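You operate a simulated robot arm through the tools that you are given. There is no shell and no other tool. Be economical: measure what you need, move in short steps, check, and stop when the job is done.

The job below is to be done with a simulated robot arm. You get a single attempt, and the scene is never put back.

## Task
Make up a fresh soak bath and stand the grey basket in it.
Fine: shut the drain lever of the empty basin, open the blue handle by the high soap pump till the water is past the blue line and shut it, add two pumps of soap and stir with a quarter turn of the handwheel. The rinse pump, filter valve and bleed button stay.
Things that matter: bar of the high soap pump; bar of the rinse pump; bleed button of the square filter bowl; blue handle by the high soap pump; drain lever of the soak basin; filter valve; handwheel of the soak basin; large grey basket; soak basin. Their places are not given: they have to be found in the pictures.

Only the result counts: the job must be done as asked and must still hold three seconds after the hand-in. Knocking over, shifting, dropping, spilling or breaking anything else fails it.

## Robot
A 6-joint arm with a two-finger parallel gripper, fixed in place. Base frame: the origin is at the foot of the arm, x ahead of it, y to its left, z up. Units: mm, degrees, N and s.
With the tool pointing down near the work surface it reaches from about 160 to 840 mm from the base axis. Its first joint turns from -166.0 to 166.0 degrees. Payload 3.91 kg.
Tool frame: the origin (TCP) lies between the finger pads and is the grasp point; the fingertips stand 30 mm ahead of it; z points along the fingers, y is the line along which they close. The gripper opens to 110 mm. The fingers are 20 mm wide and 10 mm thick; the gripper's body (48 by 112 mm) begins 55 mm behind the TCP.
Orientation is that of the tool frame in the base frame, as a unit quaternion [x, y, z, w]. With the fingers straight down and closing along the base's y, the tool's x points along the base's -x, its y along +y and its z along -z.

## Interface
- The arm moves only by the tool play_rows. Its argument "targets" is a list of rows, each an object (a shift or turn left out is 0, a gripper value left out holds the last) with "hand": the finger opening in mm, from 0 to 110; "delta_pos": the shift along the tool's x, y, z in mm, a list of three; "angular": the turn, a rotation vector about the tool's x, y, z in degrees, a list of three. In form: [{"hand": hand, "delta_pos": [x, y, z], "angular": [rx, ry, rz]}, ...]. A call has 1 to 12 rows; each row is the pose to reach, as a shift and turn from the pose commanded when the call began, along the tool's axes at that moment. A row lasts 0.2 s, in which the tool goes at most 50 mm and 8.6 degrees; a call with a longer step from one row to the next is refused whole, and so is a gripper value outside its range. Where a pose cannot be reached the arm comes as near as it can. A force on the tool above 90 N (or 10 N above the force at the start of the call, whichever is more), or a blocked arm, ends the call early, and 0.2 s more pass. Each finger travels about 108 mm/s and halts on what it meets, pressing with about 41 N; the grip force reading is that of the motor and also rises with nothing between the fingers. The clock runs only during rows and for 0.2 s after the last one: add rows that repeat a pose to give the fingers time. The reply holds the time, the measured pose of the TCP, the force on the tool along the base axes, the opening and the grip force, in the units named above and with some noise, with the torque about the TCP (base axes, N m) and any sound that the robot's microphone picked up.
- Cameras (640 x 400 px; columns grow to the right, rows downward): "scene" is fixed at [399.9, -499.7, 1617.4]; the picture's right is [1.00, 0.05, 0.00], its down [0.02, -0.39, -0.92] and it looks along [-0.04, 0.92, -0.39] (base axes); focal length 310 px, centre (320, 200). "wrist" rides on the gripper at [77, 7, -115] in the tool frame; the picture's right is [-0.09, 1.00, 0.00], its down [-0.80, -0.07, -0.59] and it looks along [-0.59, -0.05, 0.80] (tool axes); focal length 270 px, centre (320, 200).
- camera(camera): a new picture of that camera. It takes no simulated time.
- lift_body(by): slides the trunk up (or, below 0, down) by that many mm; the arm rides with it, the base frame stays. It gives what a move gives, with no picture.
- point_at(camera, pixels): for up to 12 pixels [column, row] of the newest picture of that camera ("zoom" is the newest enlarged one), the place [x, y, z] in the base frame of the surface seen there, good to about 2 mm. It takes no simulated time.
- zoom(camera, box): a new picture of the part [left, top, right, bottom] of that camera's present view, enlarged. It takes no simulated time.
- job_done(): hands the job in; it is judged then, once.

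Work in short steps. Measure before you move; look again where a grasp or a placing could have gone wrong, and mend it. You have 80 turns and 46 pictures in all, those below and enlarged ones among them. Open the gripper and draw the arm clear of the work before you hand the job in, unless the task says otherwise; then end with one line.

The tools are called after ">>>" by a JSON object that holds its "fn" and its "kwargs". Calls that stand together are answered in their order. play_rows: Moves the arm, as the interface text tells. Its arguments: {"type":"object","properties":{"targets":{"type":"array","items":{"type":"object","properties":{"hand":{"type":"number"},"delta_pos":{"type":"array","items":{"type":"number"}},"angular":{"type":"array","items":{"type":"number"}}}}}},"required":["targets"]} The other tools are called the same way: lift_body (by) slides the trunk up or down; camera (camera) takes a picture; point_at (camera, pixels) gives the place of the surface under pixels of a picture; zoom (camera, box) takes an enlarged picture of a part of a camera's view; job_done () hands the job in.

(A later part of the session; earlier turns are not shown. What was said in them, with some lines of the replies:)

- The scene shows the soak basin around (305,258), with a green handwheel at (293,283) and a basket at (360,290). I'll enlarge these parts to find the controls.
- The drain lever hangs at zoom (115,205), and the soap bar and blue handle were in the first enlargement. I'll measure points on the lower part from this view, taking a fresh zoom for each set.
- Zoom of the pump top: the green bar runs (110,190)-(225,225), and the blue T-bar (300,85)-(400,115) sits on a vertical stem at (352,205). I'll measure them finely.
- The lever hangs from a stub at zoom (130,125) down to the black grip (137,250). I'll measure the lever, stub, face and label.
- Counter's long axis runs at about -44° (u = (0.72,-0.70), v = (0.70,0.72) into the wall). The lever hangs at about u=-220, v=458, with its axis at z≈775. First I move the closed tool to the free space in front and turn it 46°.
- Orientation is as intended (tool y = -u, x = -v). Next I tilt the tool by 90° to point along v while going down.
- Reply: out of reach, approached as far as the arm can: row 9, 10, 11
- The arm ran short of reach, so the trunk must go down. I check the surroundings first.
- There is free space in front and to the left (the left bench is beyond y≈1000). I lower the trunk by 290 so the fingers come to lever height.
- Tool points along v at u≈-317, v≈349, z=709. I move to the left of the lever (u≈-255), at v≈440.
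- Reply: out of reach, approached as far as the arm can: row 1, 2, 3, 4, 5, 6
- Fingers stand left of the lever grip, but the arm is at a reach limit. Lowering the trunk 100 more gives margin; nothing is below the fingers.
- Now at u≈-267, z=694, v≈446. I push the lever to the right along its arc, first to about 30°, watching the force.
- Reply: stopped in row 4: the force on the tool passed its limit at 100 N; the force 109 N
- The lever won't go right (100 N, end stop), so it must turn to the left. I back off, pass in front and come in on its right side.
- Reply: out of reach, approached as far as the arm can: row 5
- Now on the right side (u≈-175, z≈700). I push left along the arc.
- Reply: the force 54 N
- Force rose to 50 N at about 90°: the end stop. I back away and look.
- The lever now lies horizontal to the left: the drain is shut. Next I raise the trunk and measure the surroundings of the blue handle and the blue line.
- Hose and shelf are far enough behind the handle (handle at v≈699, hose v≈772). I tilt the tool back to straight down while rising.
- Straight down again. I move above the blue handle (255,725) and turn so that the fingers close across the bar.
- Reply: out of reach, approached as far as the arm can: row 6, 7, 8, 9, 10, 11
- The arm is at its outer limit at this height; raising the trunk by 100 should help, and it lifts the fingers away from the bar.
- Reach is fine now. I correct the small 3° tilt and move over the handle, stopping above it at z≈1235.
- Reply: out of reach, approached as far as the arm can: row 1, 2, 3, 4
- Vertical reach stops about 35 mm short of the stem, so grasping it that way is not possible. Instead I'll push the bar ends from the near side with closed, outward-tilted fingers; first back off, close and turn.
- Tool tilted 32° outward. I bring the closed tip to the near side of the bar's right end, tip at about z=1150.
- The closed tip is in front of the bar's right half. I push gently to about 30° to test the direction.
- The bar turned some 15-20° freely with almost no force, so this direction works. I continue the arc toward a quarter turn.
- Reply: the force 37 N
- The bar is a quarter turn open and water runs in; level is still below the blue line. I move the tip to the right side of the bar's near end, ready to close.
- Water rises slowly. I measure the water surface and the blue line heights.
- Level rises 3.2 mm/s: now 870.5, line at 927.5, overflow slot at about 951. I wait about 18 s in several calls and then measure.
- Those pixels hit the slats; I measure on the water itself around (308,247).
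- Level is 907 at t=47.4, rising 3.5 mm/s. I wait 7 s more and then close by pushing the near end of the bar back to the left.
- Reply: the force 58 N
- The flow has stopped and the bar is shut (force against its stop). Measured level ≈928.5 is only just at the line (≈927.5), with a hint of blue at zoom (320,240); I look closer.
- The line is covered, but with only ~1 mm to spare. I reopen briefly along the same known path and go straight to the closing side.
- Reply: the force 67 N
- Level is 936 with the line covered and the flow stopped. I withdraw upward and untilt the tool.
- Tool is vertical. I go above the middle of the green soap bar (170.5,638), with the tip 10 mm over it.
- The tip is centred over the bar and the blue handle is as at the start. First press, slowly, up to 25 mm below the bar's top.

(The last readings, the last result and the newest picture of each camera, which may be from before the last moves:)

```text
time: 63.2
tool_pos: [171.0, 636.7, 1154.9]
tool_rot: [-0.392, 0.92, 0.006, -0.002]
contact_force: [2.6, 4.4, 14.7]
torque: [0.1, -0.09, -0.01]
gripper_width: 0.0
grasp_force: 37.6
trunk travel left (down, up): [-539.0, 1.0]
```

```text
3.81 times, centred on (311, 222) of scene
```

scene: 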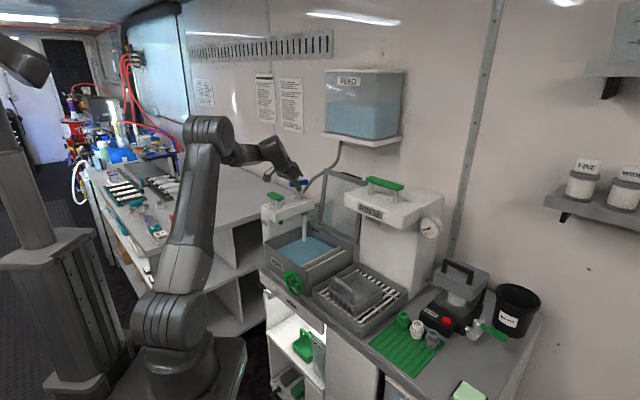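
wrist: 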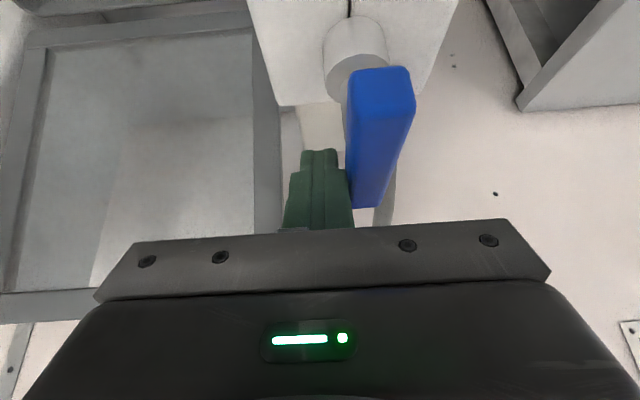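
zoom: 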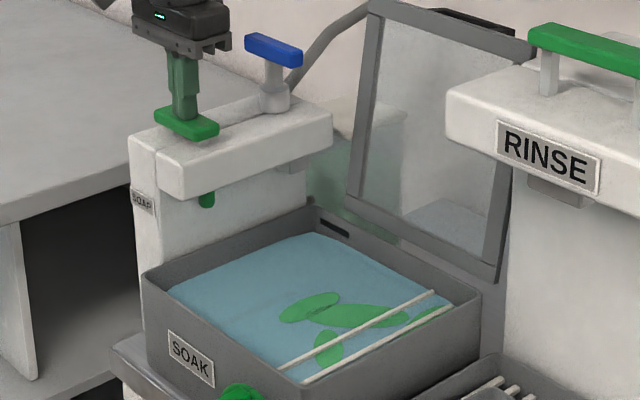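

Green soap has appeared, so the first pump counted (spring force 15 N). I release fully, then press the same way once more.

>>> {"fn": "play_rows", "kwargs": {"targets": [{"delta_pos": [0, 0, -15]}, {"delta_pos": [0, 0, -30]}, {"delta_pos": [0, 0, -45]}, {"delta_pos": [0, 0, -45]}, {"delta_pos": [0, 0, -45]}]}}

>>> {"fn": "zoom", "kwargs": {"camera": "scene", "box": [255, 170, 367, 275]}}

>>> {"fn": "play_rows", "kwargs": {"targets": [{"delta_pos": [0, 0, 10]}, {"delta_pos": [0, 0, 20]}, {"delta_pos": [0, 0, 27]}, {"delta_pos": [0, 0, 32]}, {"delta_pos": [0, 0, 37]}, {"delta_pos": [0, 0, 42]}, {"delta_pos": [0, 0, 45]}, {"delta_pos": [0, 0, 45]}]}}

>>> {"fn": "zoom", "kwargs": {"camera": "scene", "box": [255, 170, 367, 275]}}

```text
time: 64.4
tool_pos: [170.6, 637.2, 1199.1]
tool_rot: [-0.392, 0.92, 0.005, -0.002]
contact_force: [-0.6, 0.1, -0.3]
torque: [0.01, 0.01, -0.01]
gripper_width: 0.2
grasp_force: 37.7
trunk travel left (down, up): [-539.0, 1.0]
```

```text
3.81 times, centred on (311, 222) of scene
```

zoom: 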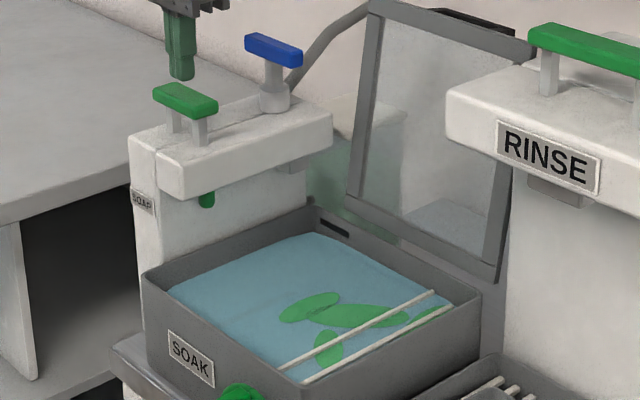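

```text
time: 66.2
tool_pos: [169.0, 636.5, 1157.3]
tool_rot: [-0.392, 0.92, 0.006, -0.002]
contact_force: [2.6, 3.2, 14.6]
torque: [0.04, -0.03, -0.05]
gripper_width: 0.0
grasp_force: 38.1
trunk travel left (down, up): [-539.0, 1.0]
```

```text
3.81 times, centred on (311, 222) of scene
```

zoom: 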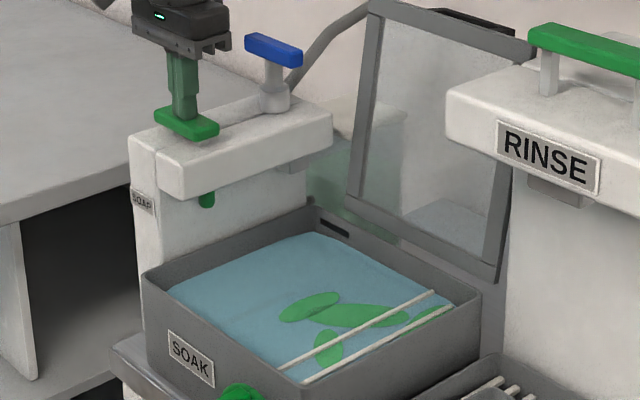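

This press is 2 mm less deep than the first and the soap looks unchanged, so I press deeper in this same stroke, to the bottom.

>>> {"fn": "play_rows", "kwargs": {"targets": [{"delta_pos": [0, 0, 3]}, {"delta_pos": [0, 0, 6]}, {"delta_pos": [0, 0, 9]}, {"delta_pos": [0, 0, 11]}, {"delta_pos": [0, 0, 11]}]}}

>>> {"fn": "zoom", "kwargs": {"camera": "scene", "box": [255, 170, 367, 275]}}

```text
time: 67.4
tool_pos: [170.0, 635.3, 1154.0]
tool_rot: [-0.392, 0.92, 0.013, 0.003]
contact_force: [5.4, 13.8, 67.9]
torque: [-0.02, 0.11, 0.04]
gripper_width: 0.0
grasp_force: 37.4
trunk travel left (down, up): [-539.0, 1.0]
```

```text
3.81 times, centred on (311, 222) of scene
```

zoom: 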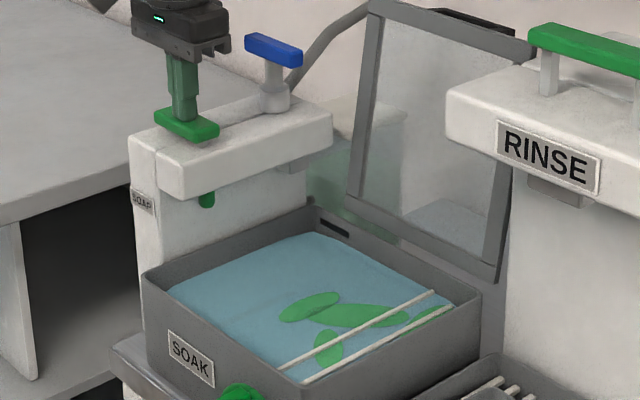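

The pump bottoms at 1154 with 68 N, so the second stroke was complete. I release, draw back in front of the counter, and then measure the handwheel.

>>> {"fn": "play_rows", "kwargs": {"targets": [{"delta_pos": [0, 0, -20]}, {"delta_pos": [0, 0, -50]}, {"delta_pos": [10, 0, -80]}, {"delta_pos": [55, 0, -80]}, {"delta_pos": [100, 0, -80]}, {"delta_pos": [145, 0, -80]}, {"delta_pos": [185, 0, -80]}]}}

>>> {"fn": "zoom", "kwargs": {"camera": "scene", "box": [272, 258, 320, 303]}}

>>> {"fn": "point_at", "kwargs": {"camera": "zoom", "pixels": [[150, 140], [190, 120], [175, 160], [215, 140], [245, 230], [230, 340], [300, 355], [330, 270], [290, 165], [320, 330], [190, 240], [420, 300]]}}

```text
time: 69.0
tool_pos: [42.2, 501.8, 1224.4]
tool_rot: [-0.393, 0.92, 0.006, -0.003]
contact_force: [-0.7, -0.3, -0.5]
torque: [0.03, -0.04, 0.0]
gripper_width: 0.2
grasp_force: 37.8
trunk travel left (down, up): [-539.0, 1.0]
```

```text
8.89 times, centred on (296, 280) of scene
```

zoom: 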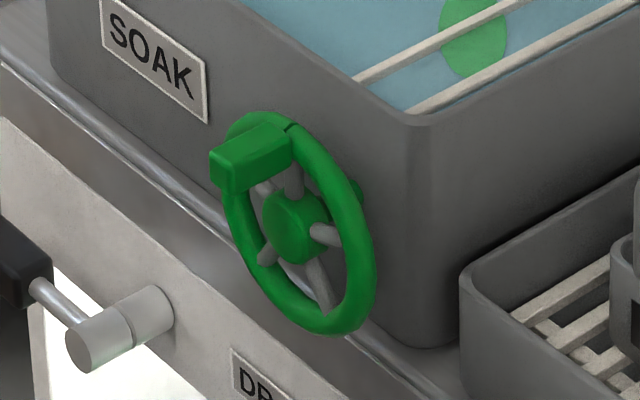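

```text
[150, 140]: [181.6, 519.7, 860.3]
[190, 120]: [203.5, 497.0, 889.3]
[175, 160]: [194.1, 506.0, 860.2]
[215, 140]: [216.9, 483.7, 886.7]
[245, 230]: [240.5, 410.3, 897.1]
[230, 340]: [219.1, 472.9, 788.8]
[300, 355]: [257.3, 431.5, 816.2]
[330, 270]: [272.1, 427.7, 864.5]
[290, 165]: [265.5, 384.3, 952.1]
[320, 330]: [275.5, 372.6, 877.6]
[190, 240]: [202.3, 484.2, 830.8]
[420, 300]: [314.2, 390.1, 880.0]
```

The knob on the wheel is at zoom (212-295,122-192). I measure its faces, the hub and rim.

>>> {"fn": "point_at", "kwargs": {"camera": "zoom", "pixels": [[216, 152], [232, 162], [270, 130], [290, 138], [217, 180], [233, 192], [288, 165], [240, 240], [360, 230], [365, 290], [285, 225], [300, 140]]}}

```text
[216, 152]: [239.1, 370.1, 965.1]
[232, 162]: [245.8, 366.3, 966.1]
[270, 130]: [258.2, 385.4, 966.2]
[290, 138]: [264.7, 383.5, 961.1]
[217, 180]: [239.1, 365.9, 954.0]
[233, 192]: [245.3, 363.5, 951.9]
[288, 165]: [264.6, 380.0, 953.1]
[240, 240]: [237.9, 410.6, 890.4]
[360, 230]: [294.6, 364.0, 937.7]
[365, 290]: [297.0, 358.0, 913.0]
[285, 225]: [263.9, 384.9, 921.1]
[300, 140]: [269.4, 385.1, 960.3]
```

Knob: u≈-81, v 430–457, z≈959; wheel axis u≈-76, z≈921, rim radius ~40. I lower the trunk by 150 and bring the vertical closed finger to the left of the knob.

>>> {"fn": "lift_body", "kwargs": {"by": -150}}

>>> {"fn": "play_rows", "kwargs": {"targets": [{"delta_pos": [0, -45, 0]}, {"delta_pos": [0, -90, 0]}, {"delta_pos": [0, -135, 0]}, {"delta_pos": [0, -175, 0]}, {"delta_pos": [-25, -205, 0]}, {"delta_pos": [-50, -211, 20]}, {"delta_pos": [-50, -211, 45]}, {"delta_pos": [-50, -211, 45]}]}}

>>> {"fn": "camera", "kwargs": {"camera": "wrist"}}

```text
time: 70.7
tool_pos: [41.8, 502.9, 1073.2]
tool_rot: [-0.393, 0.919, 0.006, -0.003]
contact_force: [-0.5, 0.5, 0.6]
torque: [-0.02, 0.02, -0.02]
gripper_width: 0.0
grasp_force: 37.7
trunk travel left (down, up): [-389.0, 151.0]
```

```text
time: 72.5
tool_pos: [229.3, 393.8, 1026.8]
tool_rot: [-0.392, 0.92, 0.005, -0.003]
contact_force: [-0.4, -0.8, 0.3]
torque: [0.0, 0.0, 0.01]
gripper_width: 0.0
grasp_force: 37.5
trunk travel left (down, up): [-389.0, 151.0]
```

```text
12 pictures are left
```

wrist: 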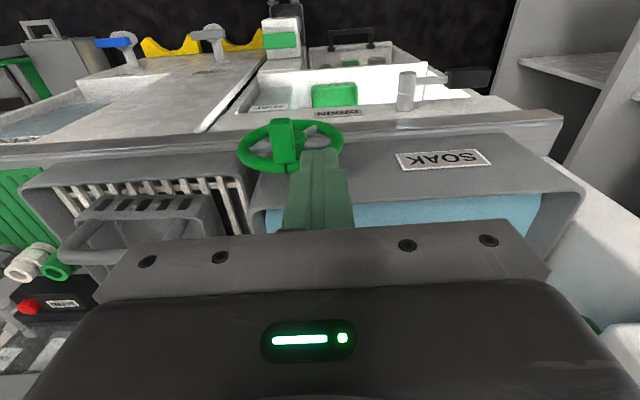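

The finger stands left of the knob (image is upside down). I lower beside it and sweep the knob clockwise along a quarter turn.

>>> {"fn": "play_rows", "kwargs": {"targets": [{"delta_pos": [2, -1, 25]}, {"delta_pos": [2, -1, 50]}, {"delta_pos": [2, -9, 50]}, {"delta_pos": [2, -25.5, 43.4]}, {"delta_pos": [2, -36.7, 43]}, {"delta_pos": [2, -47.7, 45.5]}, {"delta_pos": [2, -57.6, 50.7]}, {"delta_pos": [2, -65.8, 58.3]}, {"delta_pos": [2, -70, 64.5]}, {"delta_pos": [2, -70.5, 67]}, {"delta_pos": [2, -70.5, 67]}]}}

>>> {"fn": "zoom", "kwargs": {"camera": "scene", "box": [255, 200, 351, 305]}}

```text
time: 73.6
tool_pos: [235.7, 384.1, 976.1]
tool_rot: [-0.391, 0.92, 0.013, -0.008]
contact_force: [-49.1, 49.2, -26.9]
torque: [1.08, 0.92, -0.48]
gripper_width: 0.0
grasp_force: 37.6
trunk travel left (down, up): [-389.0, 151.0]
stopped in row 5: the force on the tool passed its limit at 102 N (the readings are from after the stop); the commanded pose is now the measured one
```

```text
3.81 times, centred on (303, 252) of scene
```

zoom: 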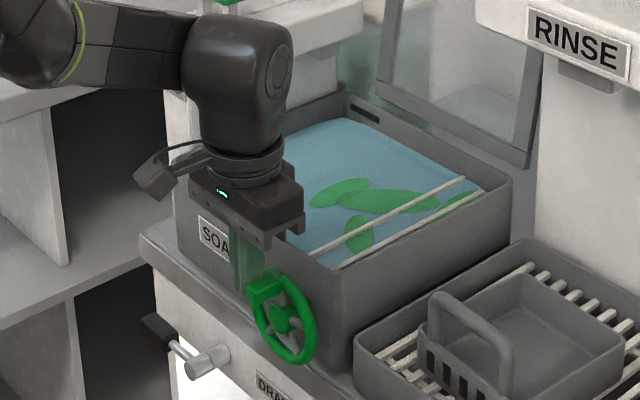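

It's blocked clockwise, so the wheel turns the other way. I lift over the knob to its right side.

>>> {"fn": "play_rows", "kwargs": {"targets": [{"delta_pos": [0, 5, 0]}, {"delta_pos": [0, 5, -40]}, {"delta_pos": [0, -22, -40]}, {"delta_pos": [0, -46, -40]}, {"delta_pos": [0, -46, -20]}, {"delta_pos": [0, -46, -2]}, {"delta_pos": [0, -46, -2]}]}}

```text
time: 74.1
tool_pos: [235.2, 383.8, 979.0]
tool_rot: [-0.39, 0.921, 0.014, -0.012]
contact_force: [-26.1, 38.4, -24.9]
torque: [0.8, 0.46, -0.18]
gripper_width: 0.0
grasp_force: 38.1
trunk travel left (down, up): [-389.0, 151.0]
stopped in row 2: the force on the tool passed its limit at 108 N (the readings are from after the stop); the commanded pose is now the measured one
```

The lift stopped at 108 N, so something catches. I look through the wrist camera before forcing anything.

>>> {"fn": "camera", "kwargs": {"camera": "wrist"}}

```text
10 pictures are left
```

wrist: 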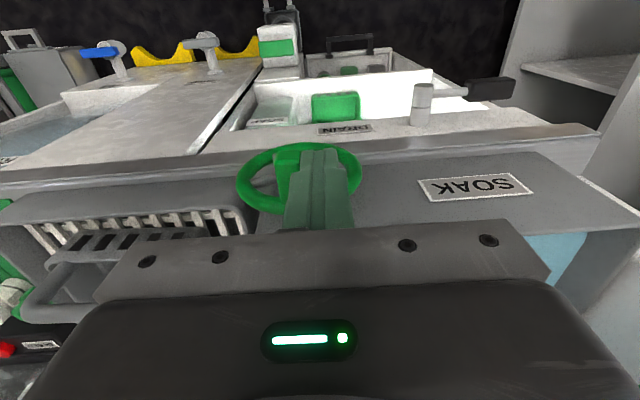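

The finger is simply pressed against the knob's left side. I back off sideways first, slowly, without lifting.

>>> {"fn": "play_rows", "kwargs": {"targets": [{"delta_pos": [0, 4, 0]}, {"delta_pos": [0, 8, 0]}, {"delta_pos": [0, 12, 0]}, {"delta_pos": [0, 15, 0]}]}}

```text
time: 75.1
tool_pos: [226.2, 385.7, 982.2]
tool_rot: [-0.389, 0.921, 0.012, -0.012]
contact_force: [0.4, -0.9, 0.4]
torque: [-0.01, 0.01, 0.01]
gripper_width: 0.0
grasp_force: 37.6
trunk travel left (down, up): [-389.0, 151.0]
```

Free now (no force). I lift, cross over and come down on the knob's right side.

>>> {"fn": "play_rows", "kwargs": {"targets": [{"delta_pos": [0, 0, -20]}, {"delta_pos": [0, 0, -42]}, {"delta_pos": [-5, -26, -42]}, {"delta_pos": [-5, -51, -42]}, {"delta_pos": [-5, -51, -20]}, {"delta_pos": [-5, -51, 0]}, {"delta_pos": [-5, -51, 0]}]}}

```text
time: 76.7
tool_pos: [267.6, 356.3, 980.0]
tool_rot: [-0.389, 0.921, 0.013, -0.011]
contact_force: [0.4, 0.6, 0.2]
torque: [-0.03, 0.0, 0.01]
gripper_width: 0.0
grasp_force: 37.5
trunk travel left (down, up): [-389.0, 151.0]
```

Right of the knob at u≈-55. I sweep it counter-clockwise along the arc.

>>> {"fn": "play_rows", "kwargs": {"targets": [{"delta_pos": [0, 6.3, -1.5]}, {"delta_pos": [0, 13.5, -3.4]}, {"delta_pos": [0, 19, -3.8]}, {"delta_pos": [0, 24.7, -3.8]}, {"delta_pos": [0, 30, -3]}, {"delta_pos": [0, 35.7, -1.3]}, {"delta_pos": [0, 41, 1]}, {"delta_pos": [0, 45.6, 4]}, {"delta_pos": [0, 53.8, 11.5]}, {"delta_pos": [0, 59.8, 21]}, {"delta_pos": [0, 61.8, 26]}, {"delta_pos": [0, 61.8, 26]}]}}

>>> {"fn": "zoom", "kwargs": {"camera": "scene", "box": [255, 200, 351, 305]}}

```text
time: 79.3
tool_pos: [221.9, 401.5, 955.4]
tool_rot: [-0.389, 0.921, 0.012, -0.012]
contact_force: [-0.2, -0.4, 0.0]
torque: [0.0, 0.03, 0.01]
gripper_width: 0.3
grasp_force: 37.6
trunk travel left (down, up): [-389.0, 151.0]
```

```text
3.81 times, centred on (303, 252) of scene
```

zoom: 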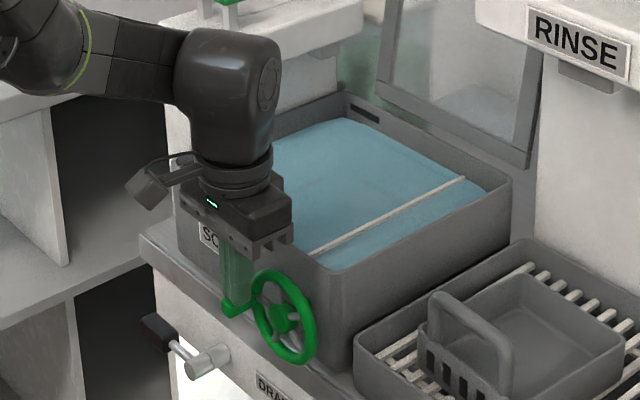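

The soap patches are gone (stirred) and the knob lies a quarter turn to the left. I lift off and look at the basket closely.

>>> {"fn": "play_rows", "kwargs": {"targets": [{"delta_pos": [0, -1, -30]}, {"delta_pos": [0, -1, -70]}, {"delta_pos": [20, -1, -110]}, {"delta_pos": [20, 0, -150]}, {"delta_pos": [20, 0, -190]}]}}

>>> {"fn": "zoom", "kwargs": {"camera": "scene", "box": [270, 240, 418, 333]}}

>>> {"fn": "point_at", "kwargs": {"camera": "zoom", "pixels": [[272, 130], [345, 185], [307, 150], [268, 170], [338, 228], [330, 235], [428, 178], [350, 120], [400, 200], [350, 170], [260, 215], [345, 205]]}}

```text
time: 80.5
tool_pos: [214.6, 382.8, 1145.3]
tool_rot: [-0.389, 0.921, 0.013, -0.012]
contact_force: [0.3, 0.3, 0.6]
torque: [0.0, -0.05, 0.03]
gripper_width: 0.0
grasp_force: 38.2
trunk travel left (down, up): [-389.0, 151.0]
```

```text
4.30 times, centred on (344, 286) of scene
```

zoom: 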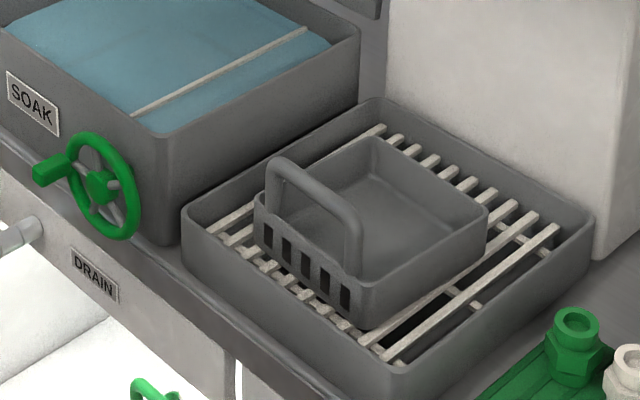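

```text
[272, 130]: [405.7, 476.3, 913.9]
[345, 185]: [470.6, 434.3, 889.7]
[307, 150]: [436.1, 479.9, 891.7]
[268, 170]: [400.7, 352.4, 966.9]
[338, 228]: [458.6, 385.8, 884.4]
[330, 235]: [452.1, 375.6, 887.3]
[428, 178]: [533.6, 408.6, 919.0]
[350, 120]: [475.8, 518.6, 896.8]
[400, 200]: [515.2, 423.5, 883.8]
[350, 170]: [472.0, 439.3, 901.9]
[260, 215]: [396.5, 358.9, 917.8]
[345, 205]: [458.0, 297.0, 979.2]
```

The handle stands on the basket's front wall (v≈532) between u≈43 and 123. I measure its top bar and the basket's rim corners.

>>> {"fn": "point_at", "kwargs": {"camera": "zoom", "pixels": [[281, 160], [295, 168], [312, 178], [328, 189], [350, 203], [270, 180], [354, 245], [259, 198], [366, 284], [485, 208], [375, 141], [362, 320]]}}

```text
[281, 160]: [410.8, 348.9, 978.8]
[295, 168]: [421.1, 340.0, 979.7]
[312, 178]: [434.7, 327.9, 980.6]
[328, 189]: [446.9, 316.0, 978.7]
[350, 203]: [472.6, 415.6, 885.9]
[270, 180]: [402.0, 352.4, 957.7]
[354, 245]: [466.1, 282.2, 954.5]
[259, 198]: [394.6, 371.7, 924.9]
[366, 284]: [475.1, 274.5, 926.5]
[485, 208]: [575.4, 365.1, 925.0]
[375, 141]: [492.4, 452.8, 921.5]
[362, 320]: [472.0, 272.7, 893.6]
```

Basket: handle top bar z≈980 at v≈537, spanning u≈50–128; rim z≈925, about 125×130 mm. I go above the handle, straighten the tool, and then turn it so the fingers close along v.

>>> {"fn": "play_rows", "kwargs": {"targets": [{"hand": 50, "delta_pos": [-19, -34, 0], "angular": [0.9, 0, 0]}, {"delta_pos": [-38, -67, 0], "angular": [1.9, 0, 0]}, {"delta_pos": [-57, -100, 0], "angular": [1.9, 0, 0]}, {"delta_pos": [-76, -134, 0], "angular": [1.9, 0, 0]}, {"delta_pos": [-95, -167, 0], "angular": [1.9, 0, 0]}, {"delta_pos": [-113, -200, 0], "angular": [1.9, 0, 0]}]}}

>>> {"fn": "play_rows", "kwargs": {"targets": [{"angular": [0, 0, -8.2]}, {"angular": [0, 0, -16.4]}, {"angular": [0, 0, -24.6]}, {"angular": [0, 0, -32.8]}, {"angular": [0, 0, -41]}, {"angular": [0, 0, -49.2]}, {"angular": [0, 0, -57.4]}, {"angular": [0, 0, -65.6]}, {"angular": [0, 0, -73.8]}, {"angular": [0, 0, -82]}, {"angular": [0, 0, -89.5]}]}}

>>> {"fn": "camera", "kwargs": {"camera": "wrist"}}

>>> {"fn": "point_at", "kwargs": {"camera": "wrist", "pixels": [[320, 190], [320, 150], [320, 120], [320, 100], [340, 150], [300, 150]]}}

```text
time: 81.9
tool_pos: [438.5, 324.5, 1138.1]
tool_rot: [-0.389, 0.921, -0.003, -0.005]
contact_force: [0.1, 0.6, -1.0]
torque: [0.02, -0.01, -0.01]
gripper_width: 50.1
grasp_force: 0.1
trunk travel left (down, up): [-389.0, 151.0]
```

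```text
time: 84.3
tool_pos: [437.4, 323.6, 1138.6]
tool_rot: [0.925, -0.38, -0.003, 0.005]
contact_force: [0.5, -0.6, -0.4]
torque: [0.02, 0.02, 0.02]
gripper_width: 50.4
grasp_force: 0.0
trunk travel left (down, up): [-389.0, 151.0]
```

```text
7 pictures are left
```

wrist: 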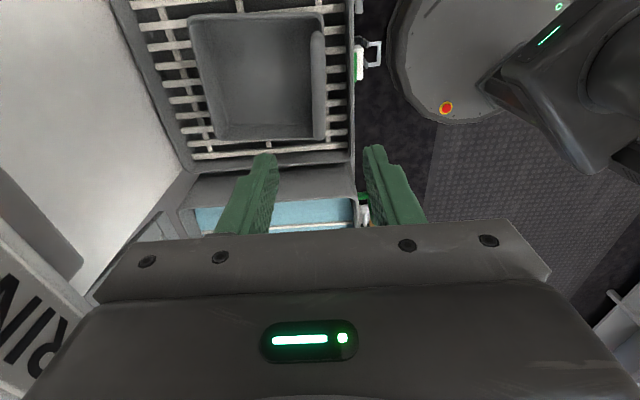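

```text
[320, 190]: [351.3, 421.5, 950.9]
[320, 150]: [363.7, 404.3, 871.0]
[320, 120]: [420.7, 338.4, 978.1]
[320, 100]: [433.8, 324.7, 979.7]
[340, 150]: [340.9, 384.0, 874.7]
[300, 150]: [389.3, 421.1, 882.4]
```

In the wrist view the handle bar runs from (315,38) to (319,132). I measure its line and both edges.

>>> {"fn": "point_at", "kwargs": {"camera": "wrist", "pixels": [[317, 45], [317, 60], [318, 85], [319, 110], [319, 130], [313, 85], [323, 85], [192, 25], [215, 138], [312, 140], [320, 20], [207, 75]]}}

```text
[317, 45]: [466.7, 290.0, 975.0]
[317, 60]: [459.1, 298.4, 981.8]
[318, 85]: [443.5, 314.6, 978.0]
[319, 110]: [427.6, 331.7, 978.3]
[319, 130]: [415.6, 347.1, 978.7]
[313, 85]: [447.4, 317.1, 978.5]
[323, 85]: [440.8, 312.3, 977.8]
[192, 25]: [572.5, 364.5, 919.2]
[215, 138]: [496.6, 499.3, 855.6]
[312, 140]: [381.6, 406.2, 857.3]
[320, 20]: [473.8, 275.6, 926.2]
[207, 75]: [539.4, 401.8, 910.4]
```

The basket is turned slightly (-48°), and the TCP is nearly on the handle line. I align, narrow the fingers and go down to just above the handle first.

>>> {"fn": "play_rows", "kwargs": {"targets": [{"hand": 40, "delta_pos": [5, 1.4, 40], "angular": [0, 0, 3.5]}, {"delta_pos": [5, 1.4, 80], "angular": [0, 0, 3.5]}, {"delta_pos": [5, 1.4, 115], "angular": [0, 0, 3.5]}, {"delta_pos": [5, 1.4, 115], "angular": [0, 0, 3.5]}]}}

>>> {"fn": "camera", "kwargs": {"camera": "wrist"}}

```text
time: 85.3
tool_pos: [437.8, 318.8, 1022.5]
tool_rot: [0.913, -0.409, -0.003, 0.006]
contact_force: [-0.2, -0.8, -0.6]
torque: [0.01, 0.0, 0.0]
gripper_width: 40.2
grasp_force: 0.1
trunk travel left (down, up): [-389.0, 151.0]
```

```text
6 pictures are left
```

wrist: 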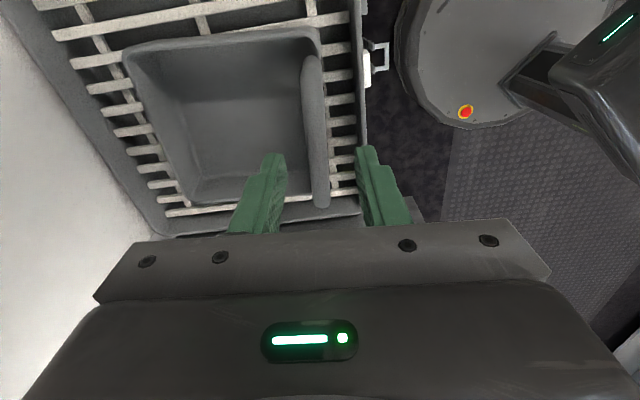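

Handle lies midway between the fingers and parallel to them. I go down so the fingers span the bar and the wall top (TCP z≈937), then close.

>>> {"fn": "play_rows", "kwargs": {"targets": [{"delta_pos": [0, 0, 25]}, {"delta_pos": [0, 0, 50]}, {"delta_pos": [0, 0, 70]}, {"delta_pos": [0, 0, 85]}, {"delta_pos": [0, 0, 85]}, {"hand": 0, "delta_pos": [0, 0, 85]}, {"delta_pos": [0, 0, 85]}, {"delta_pos": [0, 0, 85]}]}}

```text
time: 87.1
tool_pos: [436.3, 316.8, 938.5]
tool_rot: [0.912, -0.409, -0.003, 0.006]
contact_force: [0.3, 0.9, 0.0]
torque: [-0.01, 0.0, -0.05]
gripper_width: 12.7
grasp_force: 40.5
trunk travel left (down, up): [-389.0, 151.0]
```

Gripped, 12.7 mm wide. I lift 30 mm and check weight and torque.

>>> {"fn": "play_rows", "kwargs": {"targets": [{"delta_pos": [0, 0, -5]}, {"delta_pos": [0, 0, -15]}, {"delta_pos": [0, 0, -30]}, {"delta_pos": [0, 0, -30]}]}}

>>> {"fn": "zoom", "kwargs": {"camera": "scene", "box": [240, 200, 420, 312]}}

>>> {"fn": "point_at", "kwargs": {"camera": "zoom", "pixels": [[85, 140], [95, 145], [245, 235], [395, 165], [250, 85], [110, 150], [160, 130], [365, 165], [300, 110], [330, 190], [130, 170], [210, 215]]}}

```text
time: 88.1
tool_pos: [438.1, 317.4, 968.8]
tool_rot: [0.913, -0.408, -0.002, 0.005]
contact_force: [-0.2, -0.1, -1.1]
torque: [-0.01, 0.03, 0.02]
gripper_width: 12.8
grasp_force: 40.8
trunk travel left (down, up): [-389.0, 151.0]
```

```text
3.56 times, centred on (330, 256) of scene
```

zoom: 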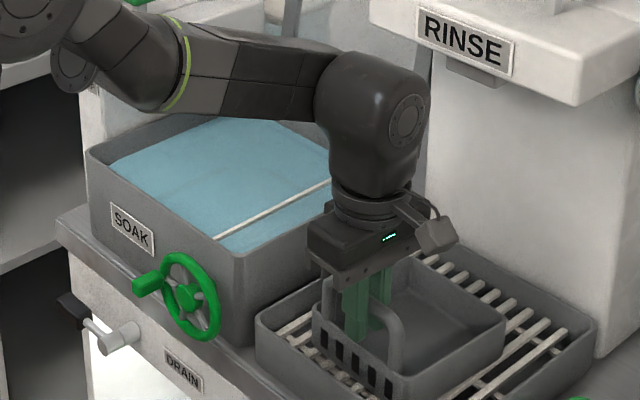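

```text
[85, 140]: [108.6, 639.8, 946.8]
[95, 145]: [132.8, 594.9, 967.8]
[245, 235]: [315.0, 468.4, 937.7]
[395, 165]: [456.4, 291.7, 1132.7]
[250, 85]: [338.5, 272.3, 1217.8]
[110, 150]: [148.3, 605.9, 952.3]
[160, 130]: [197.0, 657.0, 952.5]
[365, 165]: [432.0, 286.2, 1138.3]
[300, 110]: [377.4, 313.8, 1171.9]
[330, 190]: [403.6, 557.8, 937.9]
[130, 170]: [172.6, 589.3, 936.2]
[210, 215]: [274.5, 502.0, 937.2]
```

It's not clear the basket rose. I measure its rim corners in this view.

>>> {"fn": "point_at", "kwargs": {"camera": "zoom", "pixels": [[503, 322], [398, 383], [316, 306], [470, 300], [440, 362], [400, 318], [385, 308], [375, 380], [480, 345]]}}

```text
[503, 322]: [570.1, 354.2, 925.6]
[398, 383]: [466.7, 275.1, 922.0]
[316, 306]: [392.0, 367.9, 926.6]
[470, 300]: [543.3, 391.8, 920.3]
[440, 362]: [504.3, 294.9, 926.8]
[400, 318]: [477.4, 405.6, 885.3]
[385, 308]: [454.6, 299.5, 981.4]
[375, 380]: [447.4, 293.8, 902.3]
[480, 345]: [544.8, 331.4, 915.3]
```

The rim is still at z≈925, so the fingers slid up the handle; the TCP is now level with the bar (z≈974). I re-grip here and lift slowly, watching the force.

>>> {"fn": "play_rows", "kwargs": {"targets": [{"hand": 40}, {"delta_pos": [0, 0, 0]}, {"delta_pos": [0, 0, -3]}, {"hand": 0, "delta_pos": [0, 0, -3]}, {"delta_pos": [0, 0, -3]}, {"delta_pos": [0, 0, -3]}, {"delta_pos": [0, 0, -3]}]}}

>>> {"fn": "play_rows", "kwargs": {"targets": [{"delta_pos": [0, 0, -2]}, {"delta_pos": [0, 0, -4]}, {"delta_pos": [0, 0, -6]}]}}

```text
time: 89.7
tool_pos: [438.0, 317.5, 971.1]
tool_rot: [0.913, -0.408, -0.002, 0.006]
contact_force: [-0.2, 1.1, -0.3]
torque: [0.02, 0.01, 0.02]
gripper_width: 12.5
grasp_force: 41.2
trunk travel left (down, up): [-389.0, 151.0]
```

```text
time: 90.5
tool_pos: [438.7, 318.9, 977.7]
tool_rot: [0.913, -0.408, -0.002, 0.004]
contact_force: [0.2, -0.3, -1.5]
torque: [-0.01, 0.0, 0.02]
gripper_width: 12.6
grasp_force: 40.9
trunk travel left (down, up): [-389.0, 151.0]
```

The downward force of 1.5 N could be a light basket. I lift 20 mm more and look.

>>> {"fn": "play_rows", "kwargs": {"targets": [{"delta_pos": [0, 0, -7]}, {"delta_pos": [0, 0, -14]}, {"delta_pos": [0, 0, -20]}]}}

>>> {"fn": "zoom", "kwargs": {"camera": "scene", "box": [270, 240, 418, 333]}}

>>> {"fn": "point_at", "kwargs": {"camera": "zoom", "pixels": [[484, 206], [366, 282], [258, 198], [428, 178], [362, 255], [484, 190], [366, 262]]}}

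```text
time: 91.3
tool_pos: [438.8, 318.0, 997.8]
tool_rot: [0.913, -0.409, -0.002, 0.005]
contact_force: [-0.4, 0.1, -1.1]
torque: [-0.03, 0.01, -0.01]
gripper_width: 12.5
grasp_force: 41.3
trunk travel left (down, up): [-389.0, 151.0]
```

```text
4.30 times, centred on (344, 286) of scene
```

zoom: 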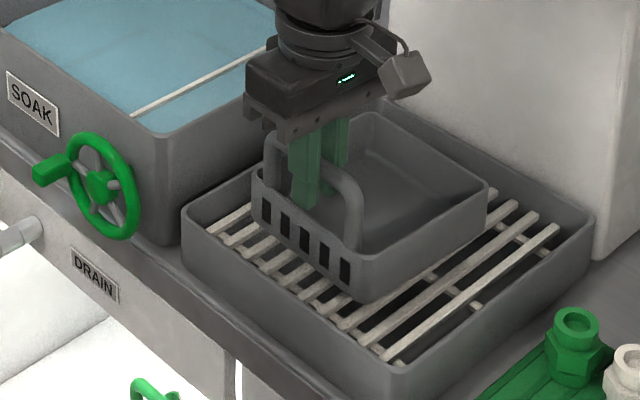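

```text
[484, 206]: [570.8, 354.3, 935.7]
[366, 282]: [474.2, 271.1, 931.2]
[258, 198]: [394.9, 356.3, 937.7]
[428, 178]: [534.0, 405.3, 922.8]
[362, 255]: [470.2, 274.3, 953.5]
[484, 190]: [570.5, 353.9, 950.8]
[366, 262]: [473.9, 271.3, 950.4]
```

The basket is now lifted and level (rim ≈952). I raise it above the basin rim and carry it over the left part of the basin (TCP to u≈-183, v≈570), turning it 4° parallel to the basin.

>>> {"fn": "play_rows", "kwargs": {"targets": [{"delta_pos": [0, 0, -30]}, {"delta_pos": [0, 0, -60]}, {"delta_pos": [0, 0, -84]}, {"delta_pos": [-35, -2, -84], "angular": [0, 0, -0.5]}, {"delta_pos": [-75, -4, -84], "angular": [0, 0, -1]}, {"delta_pos": [-115, -7, -84], "angular": [0, 0, -1.5]}, {"delta_pos": [-155, -9, -84], "angular": [0, 0, -2]}, {"delta_pos": [-195, -11, -84], "angular": [0, 0, -2.5]}, {"delta_pos": [-235, -14, -84], "angular": [0, 0, -3.2]}, {"delta_pos": [-265, -16, -84], "angular": [0, 0, -3.7]}, {"delta_pos": [-279, -16, -84], "angular": [0, 0, -3.7]}, {"delta_pos": [-279, -16, -84], "angular": [0, 0, -3.7]}]}}

>>> {"fn": "zoom", "kwargs": {"camera": "scene", "box": [250, 190, 378, 270]}}

```text
time: 93.9
tool_pos: [264.1, 538.7, 1080.2]
tool_rot: [0.926, -0.378, -0.003, 0.006]
contact_force: [-0.6, -0.9, -0.5]
torque: [-0.04, 0.02, 0.02]
gripper_width: 12.4
grasp_force: 41.2
trunk travel left (down, up): [-389.0, 151.0]
```

```text
5.00 times, centred on (314, 230) of scene
```

zoom: 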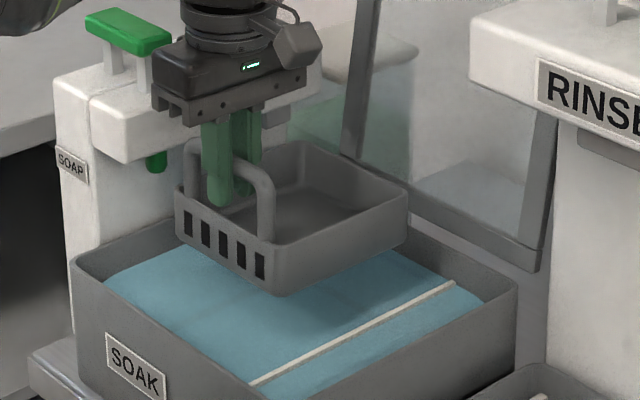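

The basket hangs level over the free part of the basin, left of the slat. I lower it straight down, slower near the floor.

>>> {"fn": "play_rows", "kwargs": {"targets": [{"delta_pos": [0, 0, 25]}, {"delta_pos": [0, 0, 50]}, {"delta_pos": [0, 0, 75]}, {"delta_pos": [0, 0, 95]}, {"delta_pos": [0, 0, 110]}, {"delta_pos": [0, 0, 120]}, {"delta_pos": [0, 0, 125]}, {"delta_pos": [0, 0, 129]}, {"delta_pos": [0, 0, 132]}, {"delta_pos": [0, 0, 132]}]}}

```text
time: 96.1
tool_pos: [262.9, 536.9, 948.2]
tool_rot: [0.926, -0.378, -0.002, 0.006]
contact_force: [-0.3, 0.3, 0.5]
torque: [0.0, -0.08, -0.04]
gripper_width: 12.5
grasp_force: 40.1
trunk travel left (down, up): [-389.0, 151.0]
```

No floor contact yet at TCP 948. I go on in 1–2 mm steps until the force shows contact.

>>> {"fn": "play_rows", "kwargs": {"targets": [{"delta_pos": [0, 0, 2]}, {"delta_pos": [0, 0, 3]}, {"delta_pos": [0, 0, 4]}]}}

>>> {"fn": "play_rows", "kwargs": {"targets": [{"delta_pos": [0, 0, 1]}, {"delta_pos": [0, 0, 2]}, {"delta_pos": [0, 0, 2]}]}}

```text
time: 96.9
tool_pos: [263.6, 536.6, 946.4]
tool_rot: [0.925, -0.379, -0.001, 0.003]
contact_force: [-0.6, 0.7, 14.6]
torque: [-0.15, -0.16, -0.01]
gripper_width: 12.5
grasp_force: 41.2
trunk travel left (down, up): [-389.0, 151.0]
```

```text
time: 97.7
tool_pos: [263.1, 535.9, 945.1]
tool_rot: [0.926, -0.378, -0.003, 0.003]
contact_force: [-0.4, 3.8, 35.7]
torque: [0.01, 0.03, 0.01]
gripper_width: 12.8
grasp_force: 41.1
trunk travel left (down, up): [-389.0, 151.0]
```

The basket is on the floor (36 N). I ease off, open, and draw up.

>>> {"fn": "play_rows", "kwargs": {"targets": [{"delta_pos": [0, 0, -3]}, {"hand": 36, "delta_pos": [0, 0, -3]}, {"delta_pos": [0, 0, -3]}, {"delta_pos": [0, 0, -3]}, {"delta_pos": [0, 0, -25]}, {"delta_pos": [0, 0, -60]}, {"delta_pos": [0, 0, -100]}, {"delta_pos": [0, 0, -145]}]}}

>>> {"fn": "play_rows", "kwargs": {"targets": [{"delta_pos": [0, 0, -30]}, {"delta_pos": [0, 40, -60]}, {"delta_pos": [0, 85, -60]}, {"delta_pos": [0, 130, -60]}, {"delta_pos": [0, 175, -60]}, {"delta_pos": [0, 220, -60]}]}}

>>> {"fn": "zoom", "kwargs": {"camera": "scene", "box": [240, 170, 400, 310]}}

```text
time: 99.5
tool_pos: [264.4, 538.4, 1087.7]
tool_rot: [0.925, -0.379, -0.003, 0.007]
contact_force: [1.0, -0.2, -0.1]
torque: [0.0, 0.01, 0.01]
gripper_width: 36.0
grasp_force: 0.1
trunk travel left (down, up): [-389.0, 151.0]
```

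```text
time: 100.9
tool_pos: [109.4, 381.5, 1150.7]
tool_rot: [0.926, -0.378, -0.001, 0.006]
contact_force: [-0.2, -0.5, -0.6]
torque: [0.0, 0.02, -0.05]
gripper_width: 35.8
grasp_force: 0.0
trunk travel left (down, up): [-389.0, 151.0]
```

```text
2.86 times, centred on (320, 240) of scene
```

zoom: 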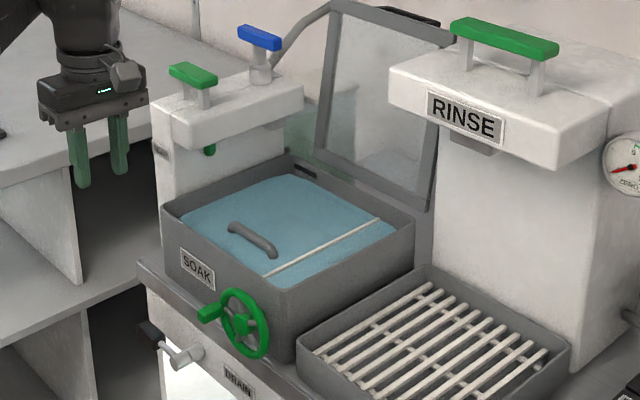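

The basket stands in the bath with only its handle showing, the drain lever is shut, and the blue handle is closed. One last check of the water level.

>>> {"fn": "point_at", "kwargs": {"camera": "zoom", "pixels": [[210, 215], [300, 200], [345, 260], [250, 232], [340, 215]]}}

```text
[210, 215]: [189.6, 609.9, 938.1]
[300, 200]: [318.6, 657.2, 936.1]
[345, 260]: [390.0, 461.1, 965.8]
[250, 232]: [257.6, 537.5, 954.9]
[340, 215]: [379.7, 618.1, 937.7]
```

The level holds at about 937 (line 927.5), and the arm is clear with the gripper open. I hand in.

>>> {"fn": "job_done", "kwargs": {}}

```text
The job is handed in.
```

The fresh soak bath is made up and the grey basket is standing in it: drain shut, water about 9 mm past the blue line, water shut off, two pumps of soap added, and stirred with a quarter turn. I did not touch the rinse pump, filter valve or bleed button.
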